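You operate a simulated robot arm through the tools that you are given. There is no shell and no other tool. Be economical: measure what you need, move in short steps, check, and stop when the job is done.

You are at the controls of a simulated robot arm. One attempt, no reset.

Task
Load the white cartridge into the grease pump and prime it.
Fine: clamp it, open the yellow pump knob, pump till grease shows, shut the knob.

The check looks at the end state, three seconds after you hand in, the way a careful person would. Anything else that was tipped, shoved, dropped, spilled or broken makes it a failure.

Robot
A 7-joint arm with a three-finger gripper, on a carriage that runs on a rail from [-0.1, 192.2] to [0, -55.8] (x, y) and turns from -225 to 108 degrees about z. Base frame: it is fixed where the carriage stands at the start and does not move with it; the origin is on the floor, on the carriage's upright axis, x ahead of it, y to its left, z up; the surface under the hand at the start is at about z = 89. Units: cm, degrees, N and s.
With the tool pointing down near the work surface it reaches from about 22 to 72 cm from the robot's upright axis, wherever it stands. Its first joint turns from -115.0 to 115.0 degrees. Places, roughly: grease pump [50, -30, 90]; pump clamp lever [60, -10, 100]; pump lever [50, -30, 110]; socket of the grease pump [60, -20, 90]; yellow pump knob [60, -40, 100]. Payload 2.69 kg.
The TCP is the grasp point between the finger pads, 3 cm short of the fingertips. In the tool frame z runs along the fingers and y along their closing line. The gripper opens to 12.8 cm. The gripper's body begins 11.7 cm behind the TCP.
Orientation is that of the tool frame in the base frame, as [roll, pitch, yaw] about the fixed x, y, z axes, in that order (R = Rz(yaw) Ry(pitch) Rx(roll)). With the fingers straight down and closing along the base's y, the tool's x points along the base's -x, its y along +y and its z along -z.

Tools
- The arm moves only by the tool drive_tool. Its argument "series" is a list of rows, each a list of 7 numbers: the shift along the tool's x, y, z in cm, then the turn, a rotation vector about the tool's x, y, z in degrees, then the gripper command, from -1 (shut) to 1 (fully open), values between in proportion. In form: [[dx, dy, dz, wx, wy, wz, claw], ...]. A call has 1 to 12 rows; each row is the pose to reach, as a shift and turn from the pose commanded when the call began, along the tool's axes at that moment. Each row takes 0.2 s and may step no farther than 5 cm and 8.6 degrees from the row before; otherwise, or with a gripper value out of range, the whole call is refused. Where a pose cannot be reached the arm comes as near as it can. A force on the tool above 90 N (or 10 N above the force at the start of the call, whichever is more), or a blocked arm, ends the call early, and 0.2 s more pass. Each finger halts on what it meets, pressing with about 26 N; the grip force reading is that of the motor and also rises with nothing between the fingers. The clock runs only during rows and for 0.2 s after the last one: add rows that repeat a pose to give the fingers time. It gives the time, the measured TCP pose, the force on the tool (base axes), the opening and the grip force at its end, in the units of the frame above (readings bear some noise), with the torque about the TCP (base axes, N m) and any sound that the robot's microphone picked up.
- Cameras (640 x 400 px; columns grow to the right, rows downward): "scene" is now at [1.42, 13.39, 177.01]; the picture's right is [-0.44, -0.90, 0.00], its down [-0.60, 0.29, -0.74] and it looks along [0.67, -0.32, -0.67] (base axes); focal length 295 px, centre (320, 200). "wrist" rides on the gripper at [5.8, 5.4, -13.1] in the tool frame; the picture's right is [-0.68, 0.74, 0.00], its down [-0.62, -0.57, -0.55] and it looks along [-0.40, -0.37, 0.84] (tool axes); focal length 234 px, centre (320, 200).
- camera(camera): a new picture of that camera. The clock stands still meanwhile.
- move_column(by): slides the trunk up (or, below 0, down) by that many cm; the arm and the scene camera ride with it, the base frame stays. It gives what a move gives, with no picture.
- base_move(legs): drives the robot by 1 to 6 legs, each [ahead, left, turn to the left] in cm, cm and degrees, along the robot's own axes; the way and the turn of a leg run together, so that a leg with both is an arc; at most 150 cm and 180 degrees a leg. The arm and the cameras ride along, it lands a little off, and it stops where it bumps. It keeps to its track: a leg is cut to what the track allows. It gives what a move gives.
- turn_head(pan, tilt): turns the head with the scene camera to pan (to the left, within 155 degrees either way) and tilt (down, from -29 to 69), counted from straight ahead of the robot. It gives what a move gives.
- point_at(camera, pixels): for up to 12 pixels [column, row] of the newest picture of that camera ("zoom" is the newest enlarged one), the place [x, y, z] in the base frame of the surface seen there, good to about 0.2 cm. The clock stands still meanwhile.
- close_up(camera, box): a new picture of the part [left, top, right, bottom] of that camera's present view, enlarged. The clock stands still meanwhile.
- finish_job(): hands the job in; it is judged then, once.

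Work in short steps. Measure before you move; look again where a grasp or a placing could have gone wrong, and mend it. You have 80 turns and 68 pictures in all, those below and enlarged ones among them. Open the gripper and draw the arm clear of the work before you hand the job in, unless the task says otherwise; then end with one line.

The tools are called after "Call:" as a command line: name --pt "numbers of a row" for each row, then --argument value for the rest, lists and objects as JSON in quotes. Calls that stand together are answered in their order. drive_tool: Moves the arm, as the interface text tells. Its arguments: {"type":"object","properties":{"series":{"type":"array","items":{"type":"array","items":{"type":"number"}}}},"required":["series"]} The other tools are called the same way: move_column (by) slides the trunk up or down; base_move (legs) drives the base; turn_head (pan, tilt) turns the head that bears the scene camera; camera (camera) takes a picture; point_at (camera, pixels) gives the place of the surface under pixels of a picture; close_up (camera, box) takes an enlarged picture of a part of a camera's view; finish_job () hands the job in.

At the start:

```text
clock: 0.0
ee_pos: [41.48, -10.18, 139.79]
tcp_rot: [-180.0, -0.1, -180.0]
contact_force: [-0.1, 0.4, 0.0]
wrist_torque: [0.01, 0.0, -0.01]
width: 12.79
gripper_force: 0.1
trunk travel left (down, up): [-92.5, 6.5]
robot x, y, heading: [-0.08, 0.34, 0.2]
head pan, tilt: [-25.9, 42.2]
```

scene: 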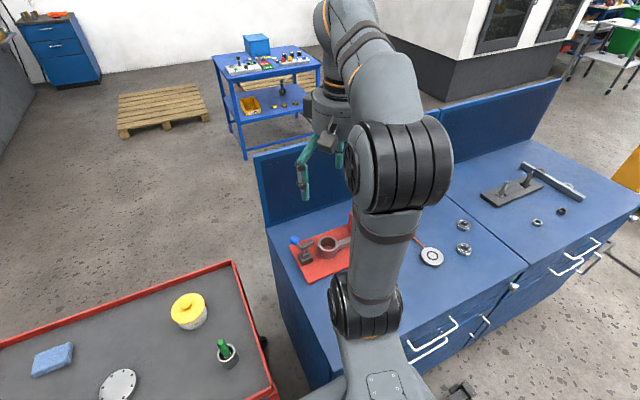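
wrist: 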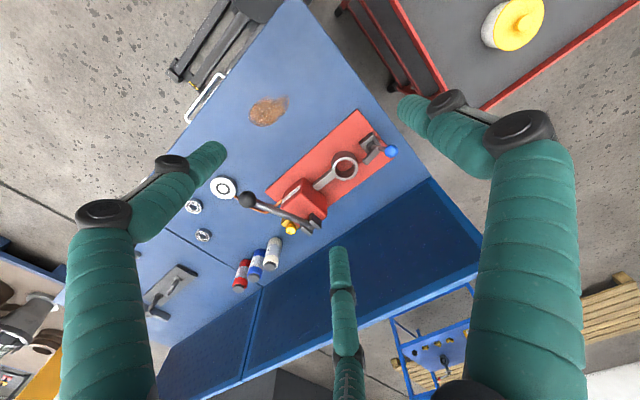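

The wrist view shows the red pump (around 330,170), cartridges near (255,265). I enlarge that part.

Call:
close_up --camera "wrist" --box '[200, 80, 420, 300]'

Call:
point_at --camera "wrist" --pixels '[[345, 166], [392, 152], [372, 145], [272, 252], [275, 240], [255, 265], [240, 280], [290, 228], [245, 199], [318, 222], [300, 195], [222, 188]]'

```text
1.82 times, centred on (310, 190) of wrist
```

zoom: 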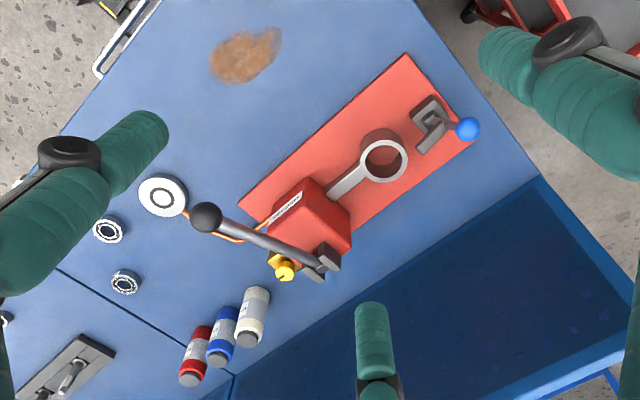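

```text
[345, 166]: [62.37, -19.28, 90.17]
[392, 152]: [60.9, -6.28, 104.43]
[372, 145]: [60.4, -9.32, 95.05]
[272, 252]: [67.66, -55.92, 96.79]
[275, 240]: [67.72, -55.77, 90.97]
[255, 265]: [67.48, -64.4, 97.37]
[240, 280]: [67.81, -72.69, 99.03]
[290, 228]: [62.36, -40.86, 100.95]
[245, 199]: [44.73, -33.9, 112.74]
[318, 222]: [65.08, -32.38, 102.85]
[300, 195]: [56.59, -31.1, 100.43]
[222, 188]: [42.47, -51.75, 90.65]
```

White cartridge stands at about (67.7,-56); beyond the present reach. I drive along the rail to bring it within reach, with the arm high and clear, and then look.

Call:
base_move --legs '[[0, -40, 0]]'

Call:
turn_head --pan -5 --tilt 48

Call:
camera --camera "scene"

Call:
camera --camera "wrist"

```text
clock: 2.5
ee_pos: [41.55, -50.4, 139.86]
tcp_rot: [-180.0, 0.0, -179.9]
contact_force: [-0.8, -0.8, 0.0]
wrist_torque: [0.02, 0.01, -0.03]
width: 12.78
gripper_force: 0.1
trunk travel left (down, up): [-92.5, 6.5]
robot x, y, heading: [0.22, -39.92, -0.1]
head pan, tilt: [-25.9, 42.2]
```

```text
clock: 3.4
ee_pos: [41.6, -50.33, 139.94]
tcp_rot: [-180.0, 0.0, -180.0]
contact_force: [0.1, -0.3, -0.1]
wrist_torque: [-0.02, 0.0, 0.0]
width: 12.81
gripper_force: 0.0
trunk travel left (down, up): [-92.5, 6.5]
robot x, y, heading: [-0.03, -40.29, 0.2]
head pan, tilt: [-5.0, 48.0]
```

```text
64 pictures are left
```

scene: 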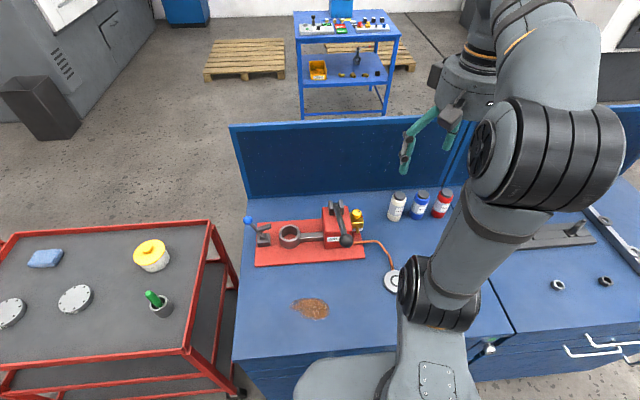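

```text
63 pictures are left
```

wrist: 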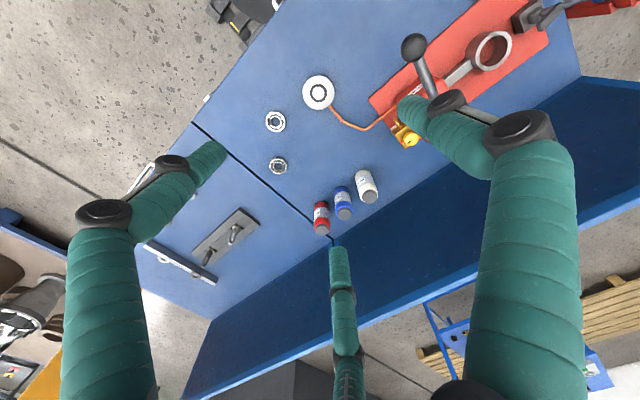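

Good views. I enlarge the scene picture around the pump and cartridges (240–460, 180–300).

Call:
close_up --camera "scene" --box '[235, 180, 411, 290]'

Call:
close_up --camera "scene" --box '[370, 170, 466, 230]'

```text
3.64 times, centred on (323, 235) of scene
```

zoom: 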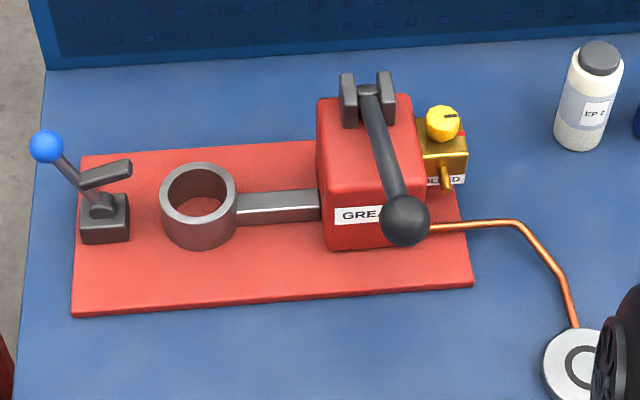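

```text
6.67 times, centred on (418, 200) of scene
```

zoom: 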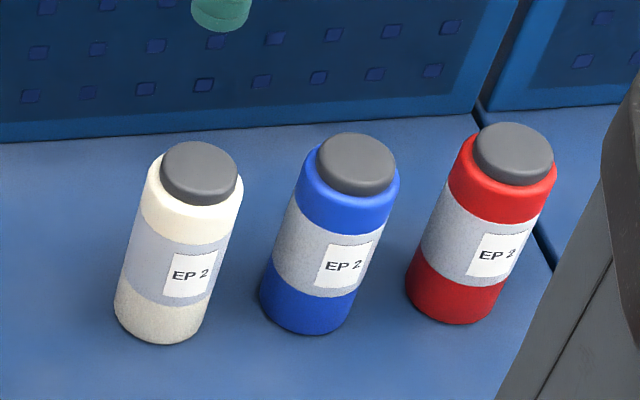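

The white bottle stands upright, cap on top. I measure its cap and the neighbour, then the pump parts from a fresh zoom.

Call:
point_at --camera "zoom" --pixels '[[202, 165], [168, 165], [236, 170], [200, 145], [200, 190], [158, 210], [230, 225], [160, 338], [355, 158], [325, 280], [120, 300]]'

Call:
close_up --camera "scene" --box '[315, 195, 379, 255]'

Call:
point_at --camera "zoom" --pixels '[[430, 115], [400, 130]]'

Call:
close_up --camera "scene" --box '[240, 205, 312, 255]'

```text
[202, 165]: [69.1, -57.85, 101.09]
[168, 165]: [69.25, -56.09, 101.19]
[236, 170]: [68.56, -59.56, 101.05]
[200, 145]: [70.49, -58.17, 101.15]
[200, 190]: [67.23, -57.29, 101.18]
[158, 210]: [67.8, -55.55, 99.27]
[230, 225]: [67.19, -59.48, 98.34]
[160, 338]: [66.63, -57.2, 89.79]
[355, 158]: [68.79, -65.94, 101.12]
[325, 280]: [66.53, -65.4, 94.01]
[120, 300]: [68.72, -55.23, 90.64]
```

```text
6.67 times, centred on (347, 225) of scene
```

zoom: 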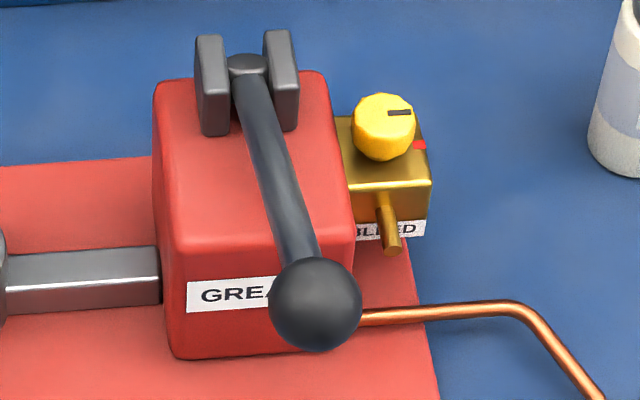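

```text
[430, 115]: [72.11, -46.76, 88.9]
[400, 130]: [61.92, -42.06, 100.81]
```

```text
8.00 times, centred on (276, 230) of scene
```

zoom: 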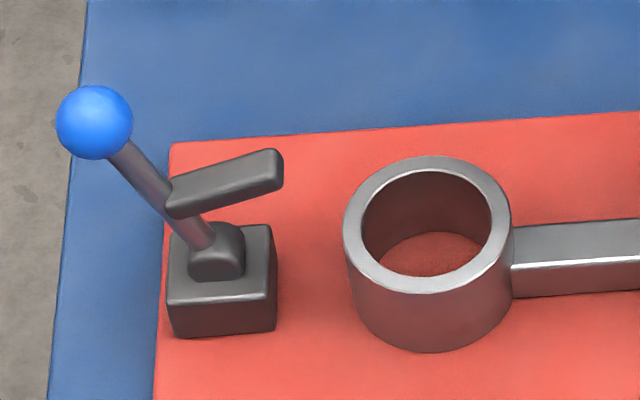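

Measuring clamp parts and the socket ring.

Call:
point_at --camera "zoom" --pixels '[[94, 122], [145, 175], [200, 232], [215, 255], [185, 205], [270, 165], [225, 180], [345, 225], [505, 225], [428, 162], [430, 285], [440, 250]]'

Call:
close_up --camera "scene" --box '[315, 195, 379, 255]'

Call:
point_at --camera "zoom" --pixels '[[384, 122], [400, 112], [420, 145], [355, 120], [412, 120], [390, 150], [425, 170], [392, 245], [318, 300], [250, 100], [248, 65], [385, 205]]'

```text
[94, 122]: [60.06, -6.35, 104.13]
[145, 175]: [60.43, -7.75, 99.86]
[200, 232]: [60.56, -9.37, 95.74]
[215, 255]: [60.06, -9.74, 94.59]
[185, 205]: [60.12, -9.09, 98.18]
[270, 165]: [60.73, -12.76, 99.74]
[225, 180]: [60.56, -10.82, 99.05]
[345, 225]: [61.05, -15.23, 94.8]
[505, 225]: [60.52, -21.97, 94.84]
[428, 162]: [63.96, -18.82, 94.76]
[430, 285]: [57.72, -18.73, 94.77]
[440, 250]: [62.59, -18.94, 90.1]
```

```text
6.67 times, centred on (347, 225) of scene
```

zoom: 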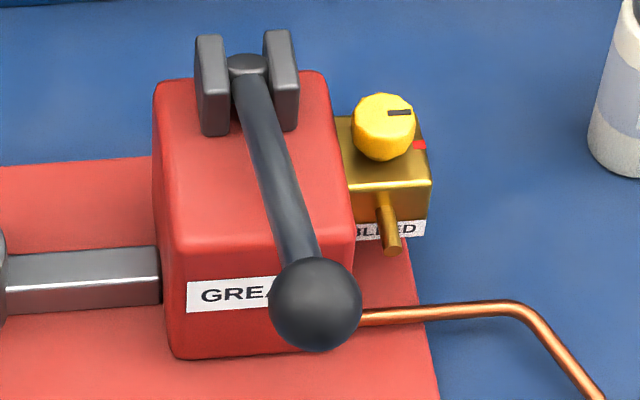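

```text
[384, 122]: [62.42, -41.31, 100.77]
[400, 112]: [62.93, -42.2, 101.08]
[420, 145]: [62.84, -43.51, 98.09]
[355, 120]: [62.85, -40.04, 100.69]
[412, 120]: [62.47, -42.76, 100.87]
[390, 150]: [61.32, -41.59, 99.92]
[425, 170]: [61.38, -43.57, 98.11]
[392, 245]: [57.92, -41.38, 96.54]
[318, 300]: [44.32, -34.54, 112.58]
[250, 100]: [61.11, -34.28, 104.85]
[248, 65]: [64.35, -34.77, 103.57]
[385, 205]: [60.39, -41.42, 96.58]
```

Socket ring centre ≈(60.9,-18.7), top z 94.8; white bottle axis ≈(68.9,-57.8), z 89–101. I'll grip it closing along x, so move the base a bit and rotate the tool; also measure the back panel.

Call:
point_at --camera "scene" --pixels '[[380, 125], [380, 185], [397, 150], [380, 215]]'

Call:
base_move --legs '[[0, -8, 0]]'

Call:
drive_tool --pt "0 0 0 0 0 -8.2 1" --pt "-1 0 0 0 0 -16.4 1" --pt "-3 0 0 0 0 -24.6 1" --pt "-5 0 0 0 0 -32.8 1" --pt "-8 0 0 0 0 -41 1" --pt "-11 0 0 0 0 -49.2 1" --pt "-14 0 0 0 0 -57.4 1" --pt "-17 0 0 0 0 -65.6 1" --pt "-20 0 0 0 0 -73.8 1" --pt "-23 0 0 0 0 -82 1" --pt "-25 0 0 0 0 -90 1" --pt "-25 0 0 0 0 -90 1"

```text
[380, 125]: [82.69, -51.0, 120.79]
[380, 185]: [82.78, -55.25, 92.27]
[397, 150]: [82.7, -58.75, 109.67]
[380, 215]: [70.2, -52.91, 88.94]
```

```text
clock: 4.4
ee_pos: [41.73, -58.25, 139.94]
tcp_rot: [180.0, 0.0, -179.9]
contact_force: [0.2, -0.8, 0.8]
wrist_torque: [0.07, 0.01, -0.03]
width: 12.8
gripper_force: 0.0
trunk travel left (down, up): [-92.5, 6.5]
robot x, y, heading: [0.01, -48.3, 0.1]
head pan, tilt: [-5.0, 48.0]
```

```text
clock: 7.0
ee_pos: [61.02, -56.97, 136.84]
tcp_rot: [-179.9, 0.0, -89.7]
contact_force: [0.7, 0.8, 0.6]
wrist_torque: [-0.06, -0.01, 0.04]
width: 12.79
gripper_force: 0.0
out of reach, approached as far as the arm can: row 8, 9, 10, 11, 12
trunk travel left (down, up): [-92.5, 6.5]
robot x, y, heading: [0.01, -48.03, 0.3]
head pan, tilt: [-5.0, 48.0]
```

At height the reach is short; I descend to about z 118 and then extend.

Call:
drive_tool --pt "0 0 4 0 0 0 1" --pt "0 0 8 0 0 0 1" --pt "0 0 12 0 0 0 1" --pt "0 0 16 0 0 0 1" --pt "0 0 20 0 0 0 1" --pt "0 0 20 0 0 0 1"

Call:
camera --camera "wrist"

```text
clock: 8.4
ee_pos: [60.76, -57.05, 116.72]
tcp_rot: [180.0, 0.1, -89.7]
contact_force: [-0.4, 0.0, -0.7]
wrist_torque: [0.05, 0.01, 0.05]
width: 12.79
gripper_force: 0.1
trunk travel left (down, up): [-92.5, 6.5]
robot x, y, heading: [0.08, -47.81, 0.3]
head pan, tilt: [-5.0, 48.0]
```

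```text
57 pictures are left
```

wrist: 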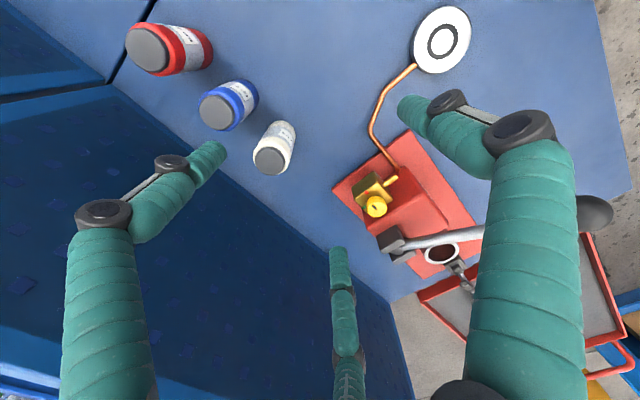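

I re-measure the white bottle's cap in this closer view.

Call:
point_at --camera "wrist" --pixels '[[268, 160], [256, 160], [281, 160], [268, 150], [268, 171], [285, 140], [225, 108], [375, 205], [385, 205]]'

Call:
close_up --camera "wrist" --box '[330, 120, 490, 260]'

```text
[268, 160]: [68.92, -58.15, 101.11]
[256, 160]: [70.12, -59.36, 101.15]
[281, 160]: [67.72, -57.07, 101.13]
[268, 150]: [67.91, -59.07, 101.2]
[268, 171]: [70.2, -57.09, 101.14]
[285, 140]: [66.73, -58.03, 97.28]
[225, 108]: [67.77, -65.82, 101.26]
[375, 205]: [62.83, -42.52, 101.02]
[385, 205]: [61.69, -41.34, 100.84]
```

```text
2.86 times, centred on (410, 190) of wrist
```

zoom: 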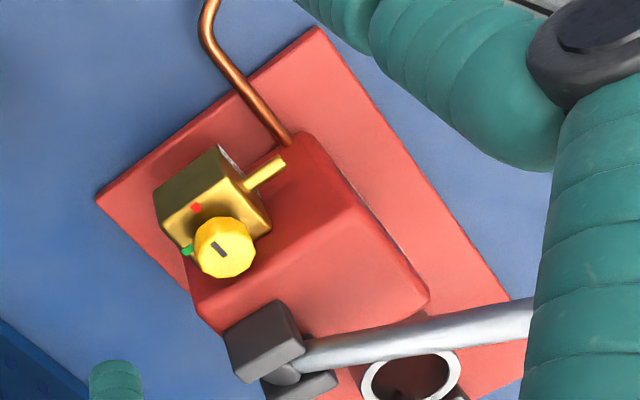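

Cap centre is (68.95,-58.1). Valve: red mark on -y side (closed, pointer there), green on +x side. I move over the bottle, then check the pose.

Call:
drive_tool --pt "0.4 -3 0 0 0 0 1" --pt "0.8 -6 0 0 0 0 1" --pt "1.05 -8.2 0 0 0 0 1" --pt "1.05 -8.2 3 0 0 0 1" --pt "1.05 -8.2 6 0 0 0 1" --pt "1.05 -8.2 8 0 0 0 1" --pt "1.05 -8.2 8 0 0 0 1"

```text
clock: 10.0
ee_pos: [68.98, -58.22, 108.54]
tcp_rot: [-179.9, 0.0, -89.8]
contact_force: [0.3, -0.6, -1.4]
wrist_torque: [0.02, -0.02, 0.03]
width: 12.8
gripper_force: 0.1
trunk travel left (down, up): [-92.5, 6.5]
robot x, y, heading: [0.08, -48.05, 0.1]
head pan, tilt: [-5.0, 48.0]
```

Aligned within 0.1 cm. Descend to z≈98.3 and close.

Call:
drive_tool --pt "0 0 4 0 0 0 1" --pt "0 0 8 0 0 0 1" --pt "0 0 10.2 0 0 0 1" --pt "0 0 10.2 0 0 0 0" --pt "0 0 10.2 0 0 0 -0.1" --pt "0 0 10.2 0 0 0 -0.2" --pt "0 0 10.2 0 0 0 -0.4" --pt "0 0 10.2 0 0 0 -0.7" --pt "0 0 10.2 0 0 0 -1" --pt "0 0 10.2 0 0 0 -1"

Call:
camera --camera "wrist"

```text
clock: 12.2
ee_pos: [68.88, -58.3, 98.55]
tcp_rot: [179.9, 0.0, -89.6]
contact_force: [1.1, 0.9, 1.1]
wrist_torque: [0.0, -0.04, 0.05]
width: 4.86
gripper_force: 19.5
trunk travel left (down, up): [-92.5, 6.5]
robot x, y, heading: [-0.08, -48.03, 0.2]
head pan, tilt: [-5.0, 48.0]
```

```text
55 pictures are left
```

wrist: 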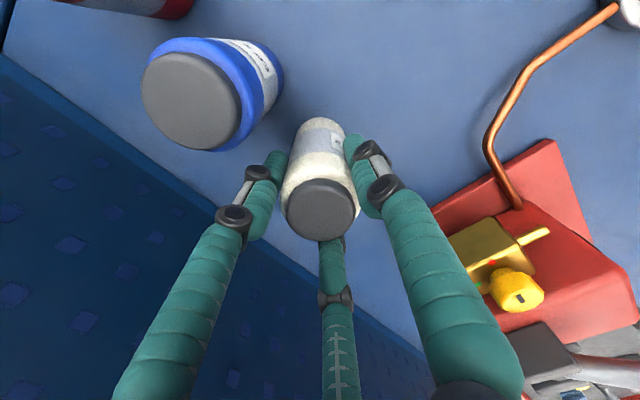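

Gripped at 4.86 cm wide. Lift, pull back to x≈60.9 and raise to z≈121, clear of the pump lever.

Call:
drive_tool --pt "0 0 -2 0 0 0 -1" --pt "0 0 -5 0 0 0 -1" --pt "0 0 -9 0 0 0 -1" --pt "0 2 -12 0 0 0 -1" --pt "0 4 -15 0 0 0 -1" --pt "0 6 -18 0 0 0 -1" --pt "0 8 -21 0 0 0 -1" --pt "0 8 -23 0 0 0 -1" --pt "0 8 -23 0 0 0 -1"

Call:
base_move --legs '[[0, 39.5, 0]]'

Call:
turn_head --pan -20 --tilt 48

Call:
camera --camera "scene"

Call:
camera --camera "wrist"

```text
clock: 14.2
ee_pos: [60.98, -58.48, 121.48]
tcp_rot: [-180.0, -0.1, -89.7]
contact_force: [-0.2, 0.0, -2.5]
wrist_torque: [-0.01, 0.01, 0.03]
width: 4.84
gripper_force: 25.3
trunk travel left (down, up): [-92.5, 6.5]
robot x, y, heading: [0.01, -48.33, 0.0]
head pan, tilt: [-5.0, 48.0]
```

```text
clock: 16.6
ee_pos: [61.11, -19.06, 121.54]
tcp_rot: [-180.0, 0.1, -89.2]
contact_force: [0.1, -0.9, -1.5]
wrist_torque: [-0.03, -0.01, 0.03]
width: 4.83
gripper_force: 26.0
trunk travel left (down, up): [-92.5, 6.5]
robot x, y, heading: [-0.25, -9.22, 0.8]
head pan, tilt: [-5.0, 48.0]
```

```text
clock: 17.4
ee_pos: [61.12, -19.02, 121.37]
tcp_rot: [179.9, 0.1, -89.2]
contact_force: [-0.3, 0.0, -1.8]
wrist_torque: [0.02, 0.0, 0.0]
width: 4.8
gripper_force: 25.8
trunk travel left (down, up): [-92.5, 6.5]
robot x, y, heading: [-0.15, -9.31, 1.0]
head pan, tilt: [-20.0, 48.0]
```

```text
54 pictures are left
```

scene: 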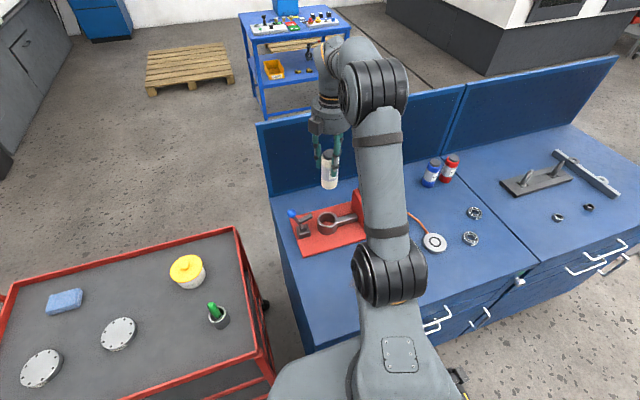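

```text
53 pictures are left
```

wrist: 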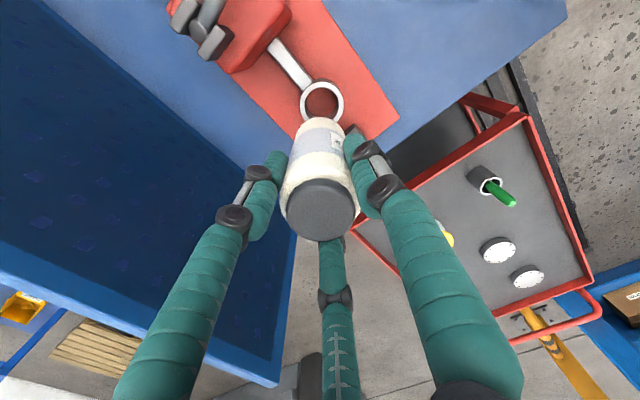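

I zoom the scene on ring and held bottle, and measure ring rim points from both cameras.

Call:
close_up --camera "scene" --box '[280, 145, 376, 255]'

Call:
point_at --camera "wrist" --pixels '[[304, 102], [341, 100], [322, 84], [338, 115], [306, 90], [337, 89], [321, 180], [290, 205], [352, 205]]'

```text
3.64 times, centred on (328, 200) of scene
```

zoom: 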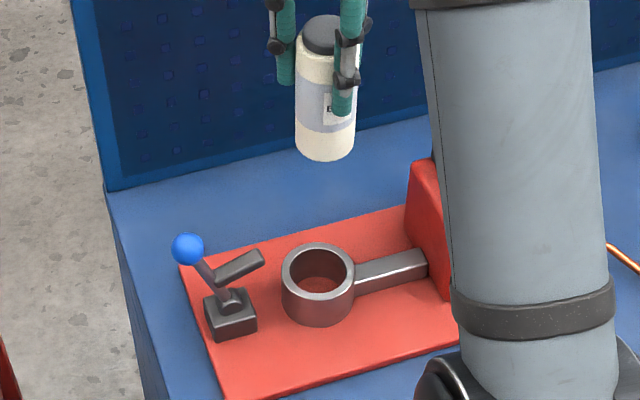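

```text
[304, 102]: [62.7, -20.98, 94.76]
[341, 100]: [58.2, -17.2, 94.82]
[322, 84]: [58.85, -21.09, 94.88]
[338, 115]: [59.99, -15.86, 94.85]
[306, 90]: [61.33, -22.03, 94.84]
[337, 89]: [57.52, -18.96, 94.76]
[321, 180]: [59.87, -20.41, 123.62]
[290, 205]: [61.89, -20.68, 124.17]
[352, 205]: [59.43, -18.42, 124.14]
```

Take a tight zoom of the ring to locate its centre precisely.

Call:
close_up --camera "scene" --box '[312, 205, 344, 237]'

Call:
close_up --camera "wrist" --box '[290, 70, 354, 134]'

```text
12.50 times, centred on (328, 221) of scene
```

zoom: 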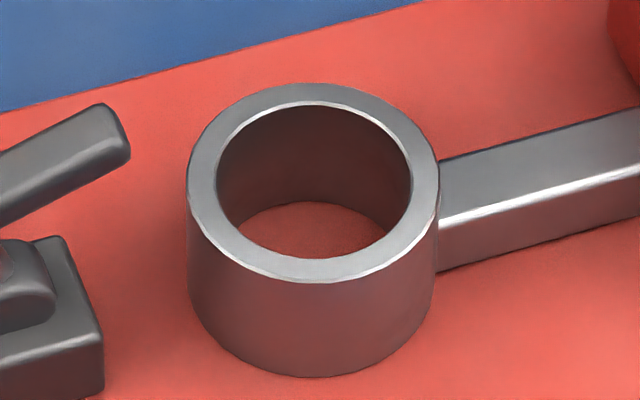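

```text
6.25 times, centred on (322, 102) of wrist
```

zoom: 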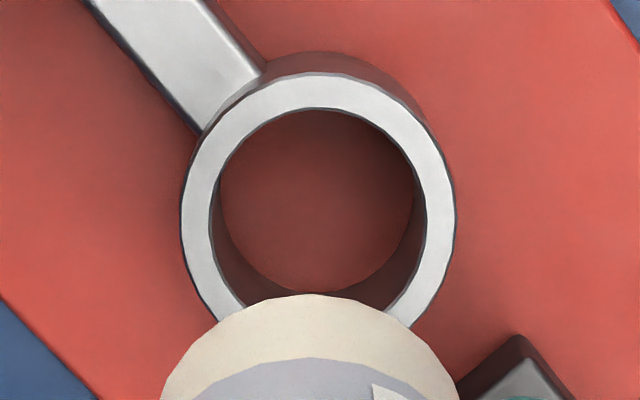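

Measuring mid-annulus points.

Call:
point_at --camera "zoom" --pixels '[[195, 210], [441, 210], [318, 90], [231, 123], [405, 123], [215, 280], [422, 280], [205, 160], [430, 160]]'

```text
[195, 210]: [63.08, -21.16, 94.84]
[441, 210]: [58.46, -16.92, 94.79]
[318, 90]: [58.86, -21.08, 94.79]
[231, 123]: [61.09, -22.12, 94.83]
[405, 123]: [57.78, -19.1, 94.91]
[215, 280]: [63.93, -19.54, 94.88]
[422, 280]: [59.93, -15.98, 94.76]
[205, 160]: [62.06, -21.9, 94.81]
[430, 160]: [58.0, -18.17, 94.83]
```

Ring centre ≈(60.93,-18.92), inner radius ≈2.75. Now measure the held bottle's cap relative to the TCP.

Call:
point_at --camera "wrist" --pixels '[[320, 212], [292, 215], [349, 215], [320, 186], [320, 237]]'

Call:
close_up --camera "scene" --box '[308, 140, 356, 194]'

```text
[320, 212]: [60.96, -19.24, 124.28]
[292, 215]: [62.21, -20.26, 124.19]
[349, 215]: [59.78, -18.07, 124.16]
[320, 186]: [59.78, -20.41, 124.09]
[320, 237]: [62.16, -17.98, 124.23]
```

```text
7.41 times, centred on (332, 167) of scene
```

zoom: 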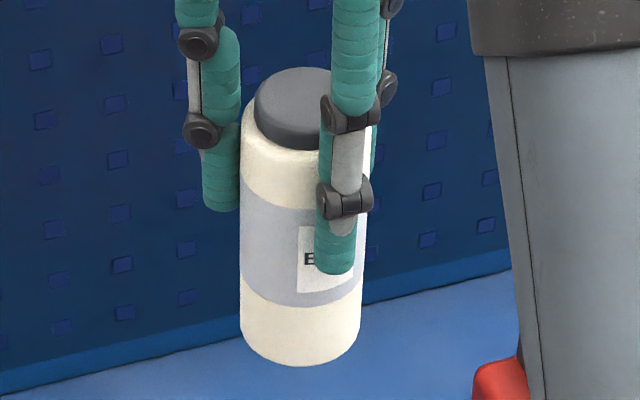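

Shift ~0.15 in +y and lower until the bottle bottom is just above the ring (TCP ≈105.5), then look.

Call:
drive_tool --pt "-0.15 0.1 3 0 0 0 -1" --pt "-0.15 0.1 6 0 0 0 -1" --pt "-0.15 0.1 9 0 0 0 -1" --pt "-0.15 0.1 12 0 0 0 -1" --pt "-0.15 0.1 15.4 0 0 0 -1" --pt "-0.15 0.1 15.4 0 0 0 -1"

Call:
close_up --camera "scene" --box '[296, 180, 360, 240]'

Call:
close_up --camera "wrist" --box '[250, 80, 390, 250]'

```text
clock: 18.8
ee_pos: [61.05, -18.69, 106.08]
tcp_rot: [-180.0, -0.1, -89.2]
contact_force: [-0.3, -0.5, -1.5]
wrist_torque: [-0.01, -0.04, 0.02]
width: 4.82
gripper_force: 26.1
trunk travel left (down, up): [-92.5, 6.5]
robot x, y, heading: [-0.13, -9.05, 0.7]
head pan, tilt: [-20.0, 48.0]
```

```text
6.67 times, centred on (328, 210) of scene
```

zoom: 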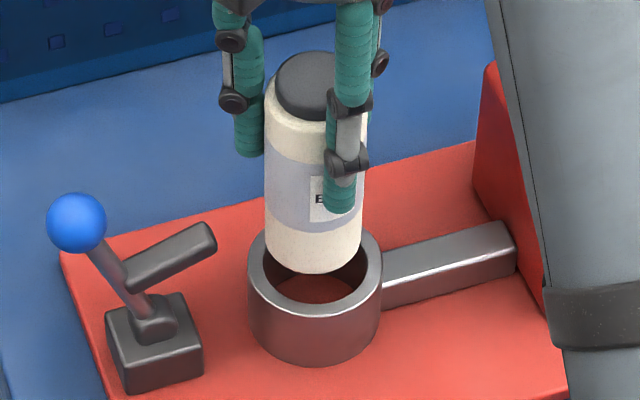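

```text
2.35 times, centred on (320, 165) of wrist
```

zoom: 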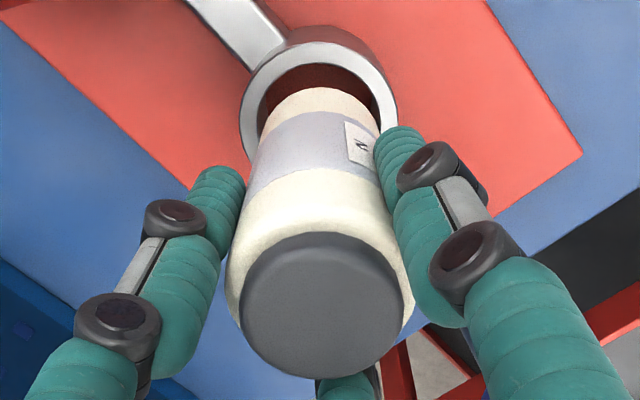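

Lateral alignment looks good. Lower 3.5 cm into the ring and check the force.

Call:
drive_tool --pt "0.05 0.05 1 0 0 0 -1" --pt "0.05 0.05 2 0 0 0 -1" --pt "0.05 0.05 2.7 0 0 0 -1" --pt "0.05 0.05 3.5 0 0 0 -1"

Call:
close_up --camera "scene" --box '[296, 180, 360, 240]'

```text
clock: 19.8
ee_pos: [60.91, -18.82, 102.46]
tcp_rot: [-179.9, -0.1, -89.3]
contact_force: [0.2, 0.4, -3.1]
wrist_torque: [0.0, -0.01, 0.01]
width: 4.83
gripper_force: 26.4
trunk travel left (down, up): [-92.5, 6.5]
robot x, y, heading: [0.26, -9.36, 1.1]
head pan, tilt: [-20.0, 48.0]
```

```text
6.67 times, centred on (328, 210) of scene
```

zoom: 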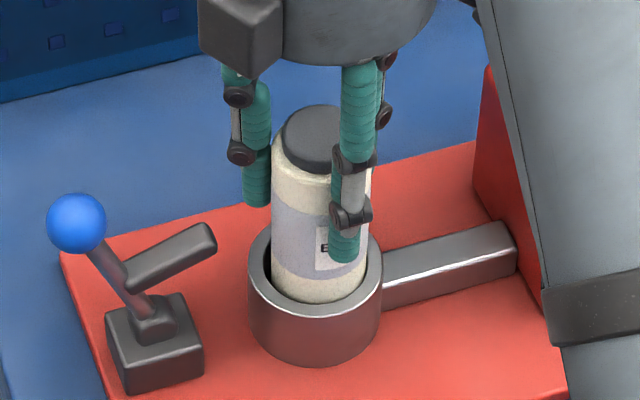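

It is inside the ring with no contact force. Lower the remaining ~3 cm in small steps.

Call:
drive_tool --pt "-0.1 0 1 0 0 0 -1" --pt "-0.1 0 2 0 0 0 -1" --pt "-0.1 0 2.5 0 0 0 -1" --pt "-0.1 0 2.8 0 0 0 -1" --pt "-0.1 0 3.1 0 0 0 -1"

Call:
close_up --camera "scene" --box '[296, 180, 360, 240]'

```text
clock: 21.0
ee_pos: [61.05, -18.83, 99.67]
tcp_rot: [-179.8, 0.0, -89.2]
contact_force: [-0.3, 0.0, 8.1]
wrist_torque: [0.13, 0.25, 0.07]
width: 4.82
gripper_force: 25.8
trunk travel left (down, up): [-92.5, 6.5]
robot x, y, heading: [-0.05, -9.45, 0.4]
head pan, tilt: [-20.0, 48.0]
```

```text
6.67 times, centred on (328, 210) of scene
```

zoom: 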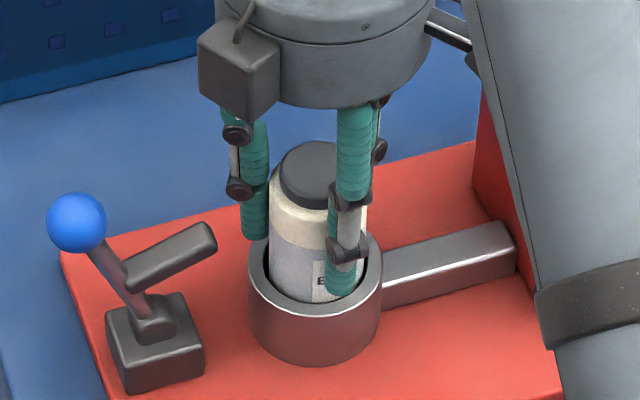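

Seated (8 N upward). Release and rise.

Call:
drive_tool --pt "0 0 0 0 0 0 -0.1" --pt "0 0 0 0 0 0 0.2" --pt "0 0 0 0 0 0 0.4" --pt "0 0 0 0 0 0 0.4" --pt "0 0 -3 0 0 0 0.4" --pt "0 0 -7 0 0 0 0.4" --pt "0 0 -11 0 0 0 0.4" --pt "0 0 -15 0 0 0 0.4" --pt "0 0 -19 0 0 0 0.4"

Call:
close_up --camera "scene" --box '[280, 180, 360, 240]'

Call:
point_at --camera "zoom" --pixels '[[320, 200]]'

```text
clock: 23.0
ee_pos: [60.8, -19.01, 118.24]
tcp_rot: [180.0, 0.0, -89.2]
contact_force: [-0.3, -0.6, -0.7]
wrist_torque: [0.01, -0.01, -0.02]
width: 8.99
gripper_force: 0.1
trunk travel left (down, up): [-92.5, 6.5]
robot x, y, heading: [-0.39, -9.24, 0.6]
head pan, tilt: [-20.0, 48.0]
```

```text
6.67 times, centred on (320, 210) of scene
```

zoom: 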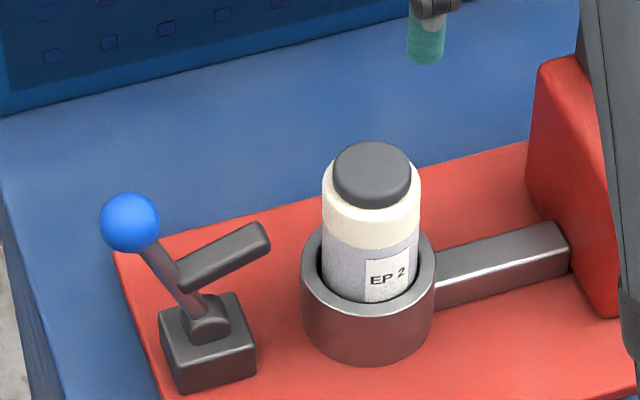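

```text
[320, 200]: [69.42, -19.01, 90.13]
```

Cartridge is seated. Now the clamp: measure ball edges and the block precisely.

Call:
point_at --camera "zoom" --pixels '[[130, 222], [104, 222], [155, 222], [130, 196], [130, 247], [205, 325], [190, 300], [262, 240], [185, 275], [375, 175], [210, 345]]'

Call:
close_up --camera "wrist" --box '[280, 80, 420, 200]'

```text
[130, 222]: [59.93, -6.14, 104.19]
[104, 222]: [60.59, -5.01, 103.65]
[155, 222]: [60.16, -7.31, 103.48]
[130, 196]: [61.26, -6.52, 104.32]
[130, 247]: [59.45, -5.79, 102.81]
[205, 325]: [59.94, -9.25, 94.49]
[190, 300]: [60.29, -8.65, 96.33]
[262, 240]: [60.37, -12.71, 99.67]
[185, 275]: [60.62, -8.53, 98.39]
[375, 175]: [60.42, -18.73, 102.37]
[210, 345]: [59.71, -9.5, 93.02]
```

```text
3.33 times, centred on (350, 140) of wrist
```

zoom: 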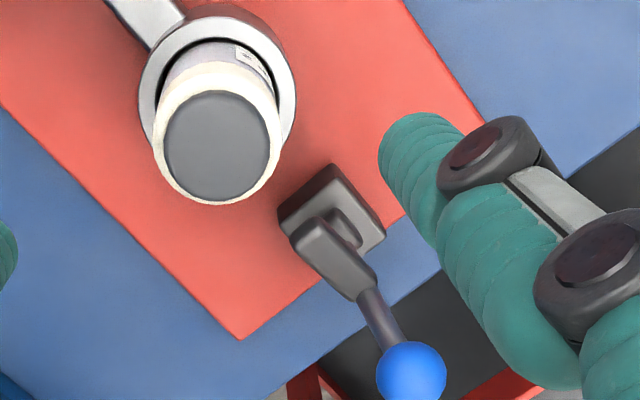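

Ball centre ≈(60.8,-6.1,103.1); lever swings in the y–z plane. I close the gripper, go to the +y side of the ball and lower.

Call:
drive_tool --pt "-4 0 0 0 0 0 -1" --pt "-8 0 0 0 0 0 -1" --pt "-12 0 0 0 0 0 -1" --pt "-15 0 0 0 0 0 -1" --pt "-17.5 0 0 0 0 0 -1" --pt "-17.5 0 4 0 0 0 -1" --pt "-17.5 0 8 0 0 0 -1" --pt "-17.5 0 12 0 0 0 -1" --pt "-17.5 0 13.7 0 0 0 -1" --pt "-17.5 0 13.7 0 0 0 -1"

Call:
close_up --camera "scene" --box '[270, 170, 366, 250]'

```text
clock: 25.2
ee_pos: [60.57, -1.49, 104.55]
tcp_rot: [179.9, -0.1, -89.2]
contact_force: [-0.1, 0.9, -0.5]
wrist_torque: [0.01, -0.03, 0.02]
width: 0.21
gripper_force: 25.8
trunk travel left (down, up): [-92.5, 6.5]
robot x, y, heading: [0.11, -9.66, 0.7]
head pan, tilt: [-20.0, 48.0]
```

```text
5.00 times, centred on (318, 210) of scene
```

zoom: 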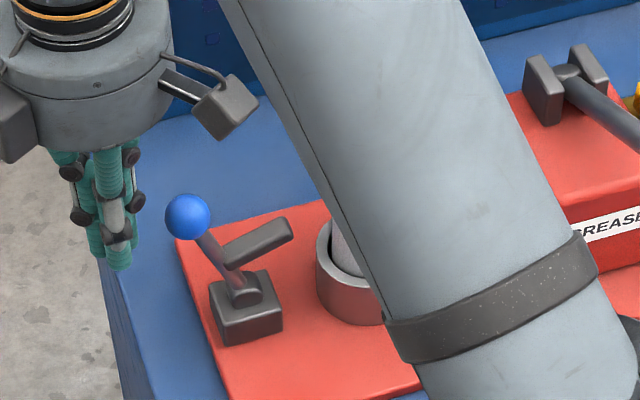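

Push toward -y by ~5 cm and read the force and picture.

Call:
drive_tool --pt "1 -0.2 0 0 0 0 -1" --pt "2 -0.2 0 0 0 0 -1" --pt "2.8 -0.2 0 0 0 0 -1" --pt "3.6 -0.2 0 0 0 0 -1" --pt "4.4 -0.2 0 0 0 0 -1" --pt "5.2 -0.2 0 0 0 0 -1"

Call:
close_up --camera "scene" --box '[270, 170, 366, 250]'

```text
clock: 26.6
ee_pos: [60.99, -6.76, 104.73]
tcp_rot: [-180.0, 0.0, -89.2]
contact_force: [-0.6, 0.5, 0.1]
wrist_torque: [-0.03, -0.02, 0.02]
width: 0.22
gripper_force: 26.1
trunk travel left (down, up): [-92.5, 6.5]
robot x, y, heading: [0.05, -9.65, 0.8]
head pan, tilt: [-20.0, 48.0]
```

```text
5.00 times, centred on (318, 210) of scene
```

zoom: 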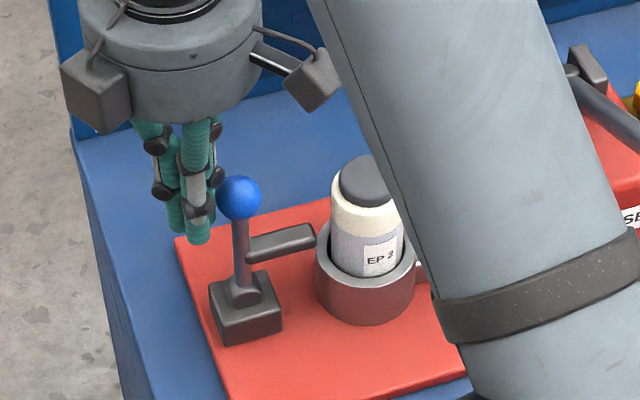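

The lever moved to about vertical, with the arm closing on the cartridge. Continue in small steps.

Call:
drive_tool --pt "0.7 0 0 0 0 0 -1" --pt "1.4 0 0 0 0 0 -1" --pt "2.1 0 0 0 0 0 -1" --pt "2.8 0 0 0 0 0 -1" --pt "3.4 0 0 0 0 0 -1"

Call:
close_up --camera "scene" --box '[270, 170, 366, 250]'

```text
clock: 27.8
ee_pos: [60.94, -9.96, 104.81]
tcp_rot: [180.0, 0.0, -89.2]
contact_force: [-0.2, -0.8, 0.5]
wrist_torque: [0.06, 0.02, -0.01]
width: 0.22
gripper_force: 26.1
trunk travel left (down, up): [-92.5, 6.5]
robot x, y, heading: [-0.02, -9.4, 0.7]
head pan, tilt: [-20.0, 48.0]
```

```text
5.00 times, centred on (318, 210) of scene
```

zoom: 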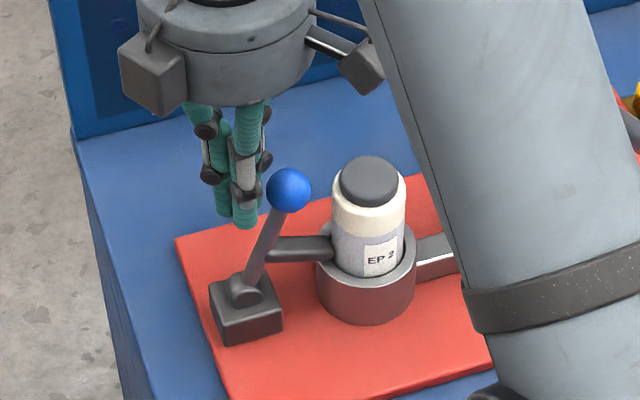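

The arm tip is about to meet the cartridge/ring; push on gently.

Call:
drive_tool --pt "0.4 0 0 0 0 0 -1" --pt "0.8 0 0 0 0 0 -1" --pt "1.2 0 0 0 0 0 -1" --pt "1.6 0 0 0 0 0 -1"

Call:
close_up --camera "scene" --box '[270, 170, 366, 250]'

```text
clock: 28.8
ee_pos: [60.99, -10.25, 104.76]
tcp_rot: [179.9, -0.1, -88.9]
contact_force: [0.2, 37.3, 1.5]
wrist_torque: [0.58, -0.31, 0.17]
width: 0.21
gripper_force: 26.1
trunk travel left (down, up): [-92.5, 6.5]
robot x, y, heading: [0.29, -9.33, 0.8]
head pan, tilt: [-20.0, 48.0]
```

```text
5.00 times, centred on (318, 210) of scene
```

zoom: 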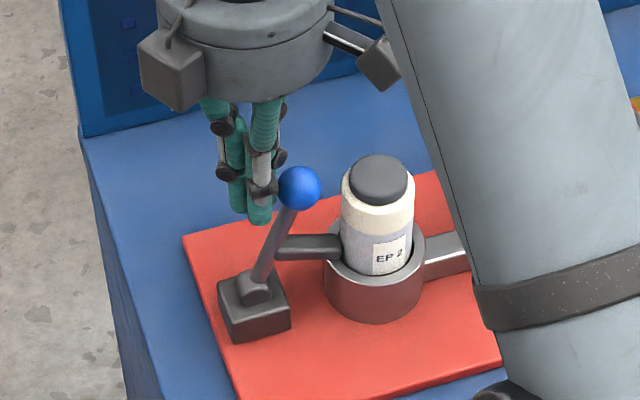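

Hard stop at 37 N: clamped. Back off, rise and see whether the lever stays.

Call:
drive_tool --pt "-1.5 0 0 0 0 0 -1" --pt "-4 0 0 0 0 0 -1" --pt "-6 0 -3 0 0 0 -1" --pt "-6 0 -7 0 0 0 -1" --pt "-6 0 -11 0 0 0 -1" --pt "-6 0 -15 0 0 0 -1" --pt "-6 0 -17 0 0 0 -1"

Call:
camera --camera "wrist"

Call:
close_up --camera "scene" --box '[270, 170, 366, 250]'

```text
clock: 30.4
ee_pos: [60.72, -5.35, 121.89]
tcp_rot: [180.0, 0.0, -89.3]
contact_force: [0.4, 0.3, 0.4]
wrist_torque: [0.0, 0.0, 0.0]
width: 0.21
gripper_force: 26.6
trunk travel left (down, up): [-92.5, 6.5]
robot x, y, heading: [-0.0, -9.47, 0.6]
head pan, tilt: [-20.0, 48.0]
```

```text
38 pictures are left
```

wrist: 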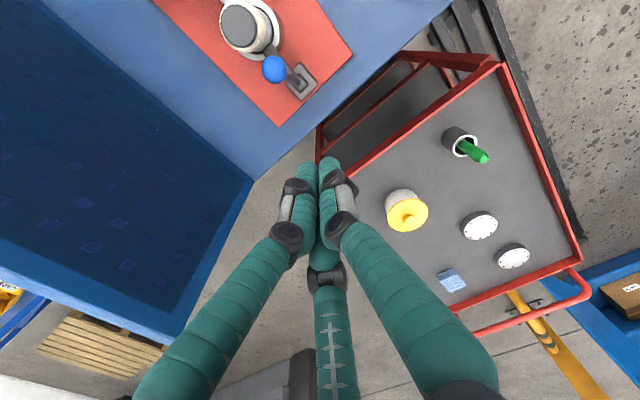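

```text
5.00 times, centred on (318, 210) of scene
```

zoom: 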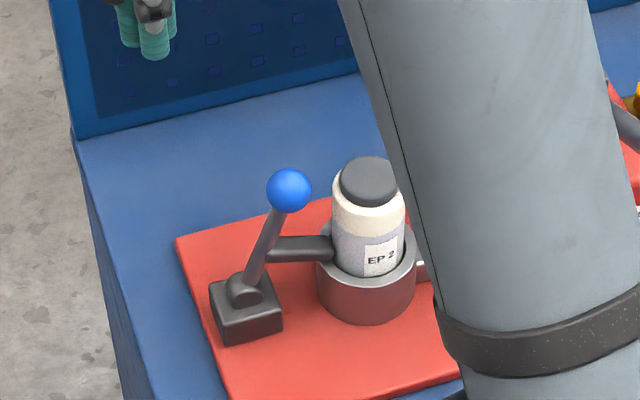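

Clamp stays shut. Next the knob: drive the base so the tool travels to y≈-38 (tips at z 119, above everything) and look from there.

Call:
base_move --legs '[[0, -36, -0.6]]'

Call:
turn_head --pan 5 --tilt 50

Call:
camera --camera "scene"

Call:
camera --camera "wrist"

```text
clock: 32.8
ee_pos: [60.73, -42.91, 121.81]
tcp_rot: [-180.0, -0.1, -89.6]
contact_force: [-0.3, -1.1, 0.1]
wrist_torque: [0.0, -0.02, 0.01]
width: 0.23
gripper_force: 25.7
trunk travel left (down, up): [-92.5, 6.5]
robot x, y, heading: [-0.17, -46.35, 0.4]
head pan, tilt: [-20.0, 48.0]
```

```text
clock: 33.7
ee_pos: [60.71, -42.77, 121.69]
tcp_rot: [179.9, 0.0, -89.6]
contact_force: [0.0, 0.0, -0.1]
wrist_torque: [-0.01, 0.01, 0.01]
width: 0.21
gripper_force: 26.1
trunk travel left (down, up): [-92.5, 6.5]
robot x, y, heading: [0.47, -46.21, 0.5]
head pan, tilt: [5.0, 50.0]
```

```text
36 pictures are left
```

scene: 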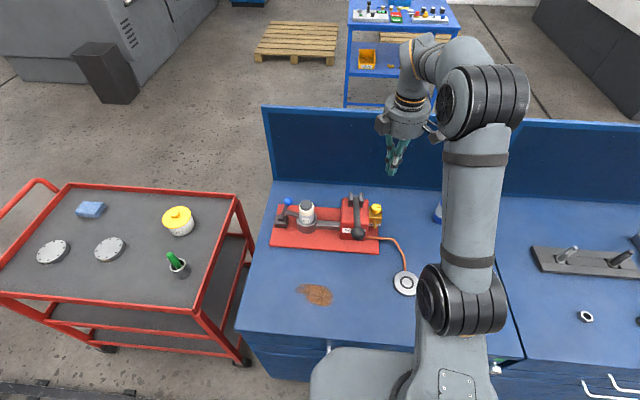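

```text
35 pictures are left
```

wrist: 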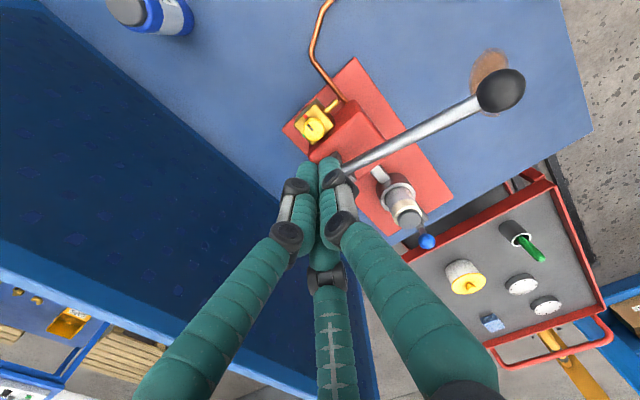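

Close-ups of the valve in both views.

Call:
close_up --camera "wrist" --box '[280, 85, 360, 165]'

Call:
point_at --camera "zoom" --pixels '[[265, 210]]'

Call:
close_up --camera "scene" --box '[335, 190, 399, 245]'

```text
5.00 times, centred on (320, 125) of wrist
```

zoom: 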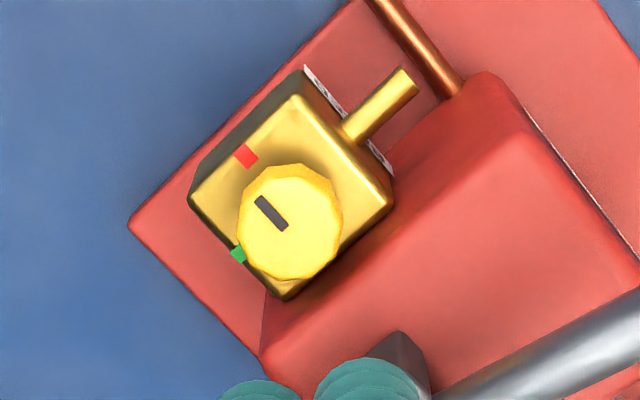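

```text
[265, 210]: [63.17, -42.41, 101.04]
```

```text
7.27 times, centred on (367, 218) of scene
```

zoom: 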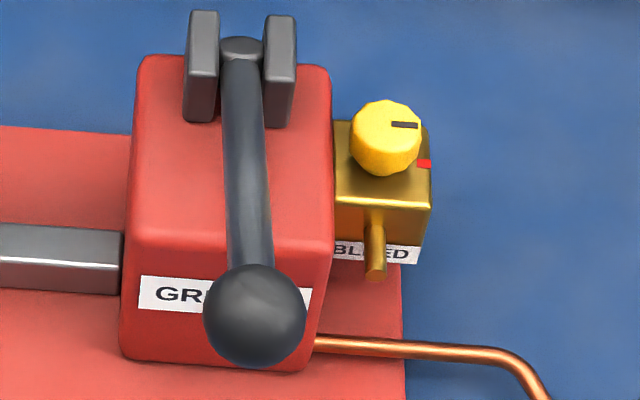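

Measure knob edges, red body side and top, and nozzle.

Call:
point_at --camera "zoom" --pixels '[[385, 122], [356, 125], [416, 130], [385, 104], [385, 145], [325, 110], [329, 180], [340, 130], [425, 190], [375, 275], [375, 195], [405, 180]]'

Call:
close_up --camera "wrist" --box '[280, 85, 360, 165]'

Call:
point_at --camera "zoom" --pixels '[[290, 220], [243, 210], [338, 220], [290, 170], [290, 272], [330, 262], [250, 180], [350, 310], [285, 292], [240, 254], [245, 155], [425, 120]]'

```text
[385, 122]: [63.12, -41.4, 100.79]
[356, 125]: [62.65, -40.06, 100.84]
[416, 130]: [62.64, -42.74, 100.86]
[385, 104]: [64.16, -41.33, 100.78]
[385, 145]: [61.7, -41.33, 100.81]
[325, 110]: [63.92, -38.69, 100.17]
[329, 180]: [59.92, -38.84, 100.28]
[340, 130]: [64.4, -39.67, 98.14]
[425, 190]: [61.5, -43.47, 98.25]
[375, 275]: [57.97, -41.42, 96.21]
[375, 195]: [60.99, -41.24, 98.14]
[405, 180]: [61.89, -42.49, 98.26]
```

```text
5.00 times, centred on (320, 125) of wrist
```

zoom: 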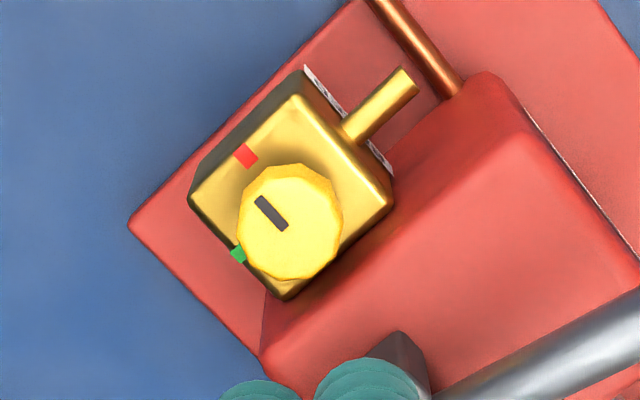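

```text
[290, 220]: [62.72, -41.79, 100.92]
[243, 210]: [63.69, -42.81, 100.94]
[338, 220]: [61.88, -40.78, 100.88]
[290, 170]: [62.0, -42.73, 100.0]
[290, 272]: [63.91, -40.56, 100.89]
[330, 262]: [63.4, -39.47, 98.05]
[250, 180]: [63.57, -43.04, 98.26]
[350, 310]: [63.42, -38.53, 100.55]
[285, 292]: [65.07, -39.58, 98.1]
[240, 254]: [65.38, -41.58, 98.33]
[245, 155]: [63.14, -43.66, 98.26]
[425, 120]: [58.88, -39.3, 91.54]
```

Knob axis ≈(63.0,-41.55), r≈1.4, z 98.2–101; red body begins at y≈-38.8. I'll test at height that yaw -40 is reachable, since I plan to turn from yaw -130 to -40.

Call:
drive_tool --pt "-0.3 -0.6 0 0 0 -8.3 -0.7" --pt "-0.6 -1.2 0 0 0 -16.6 -0.42" --pt "-1.2 -2.3 0 0 0 -25 -0.42" --pt "-1.2 -2.3 0 0 0 -33.3 -0.42" --pt "-1.2 -2.3 0 0 0 -41.6 -0.42" --pt "-1.2 -2.3 0 0 0 -50 -0.42" --pt "-1.2 -2.3 0 0 0 -50 -0.42"

```text
clock: 35.3
ee_pos: [63.07, -41.54, 121.85]
tcp_rot: [179.9, 0.1, -39.4]
contact_force: [0.5, -0.9, -0.1]
wrist_torque: [0.01, 0.02, 0.0]
width: 3.7
gripper_force: 0.0
trunk travel left (down, up): [-92.5, 6.5]
robot x, y, heading: [-0.16, -46.58, 0.4]
head pan, tilt: [5.0, 50.0]
```

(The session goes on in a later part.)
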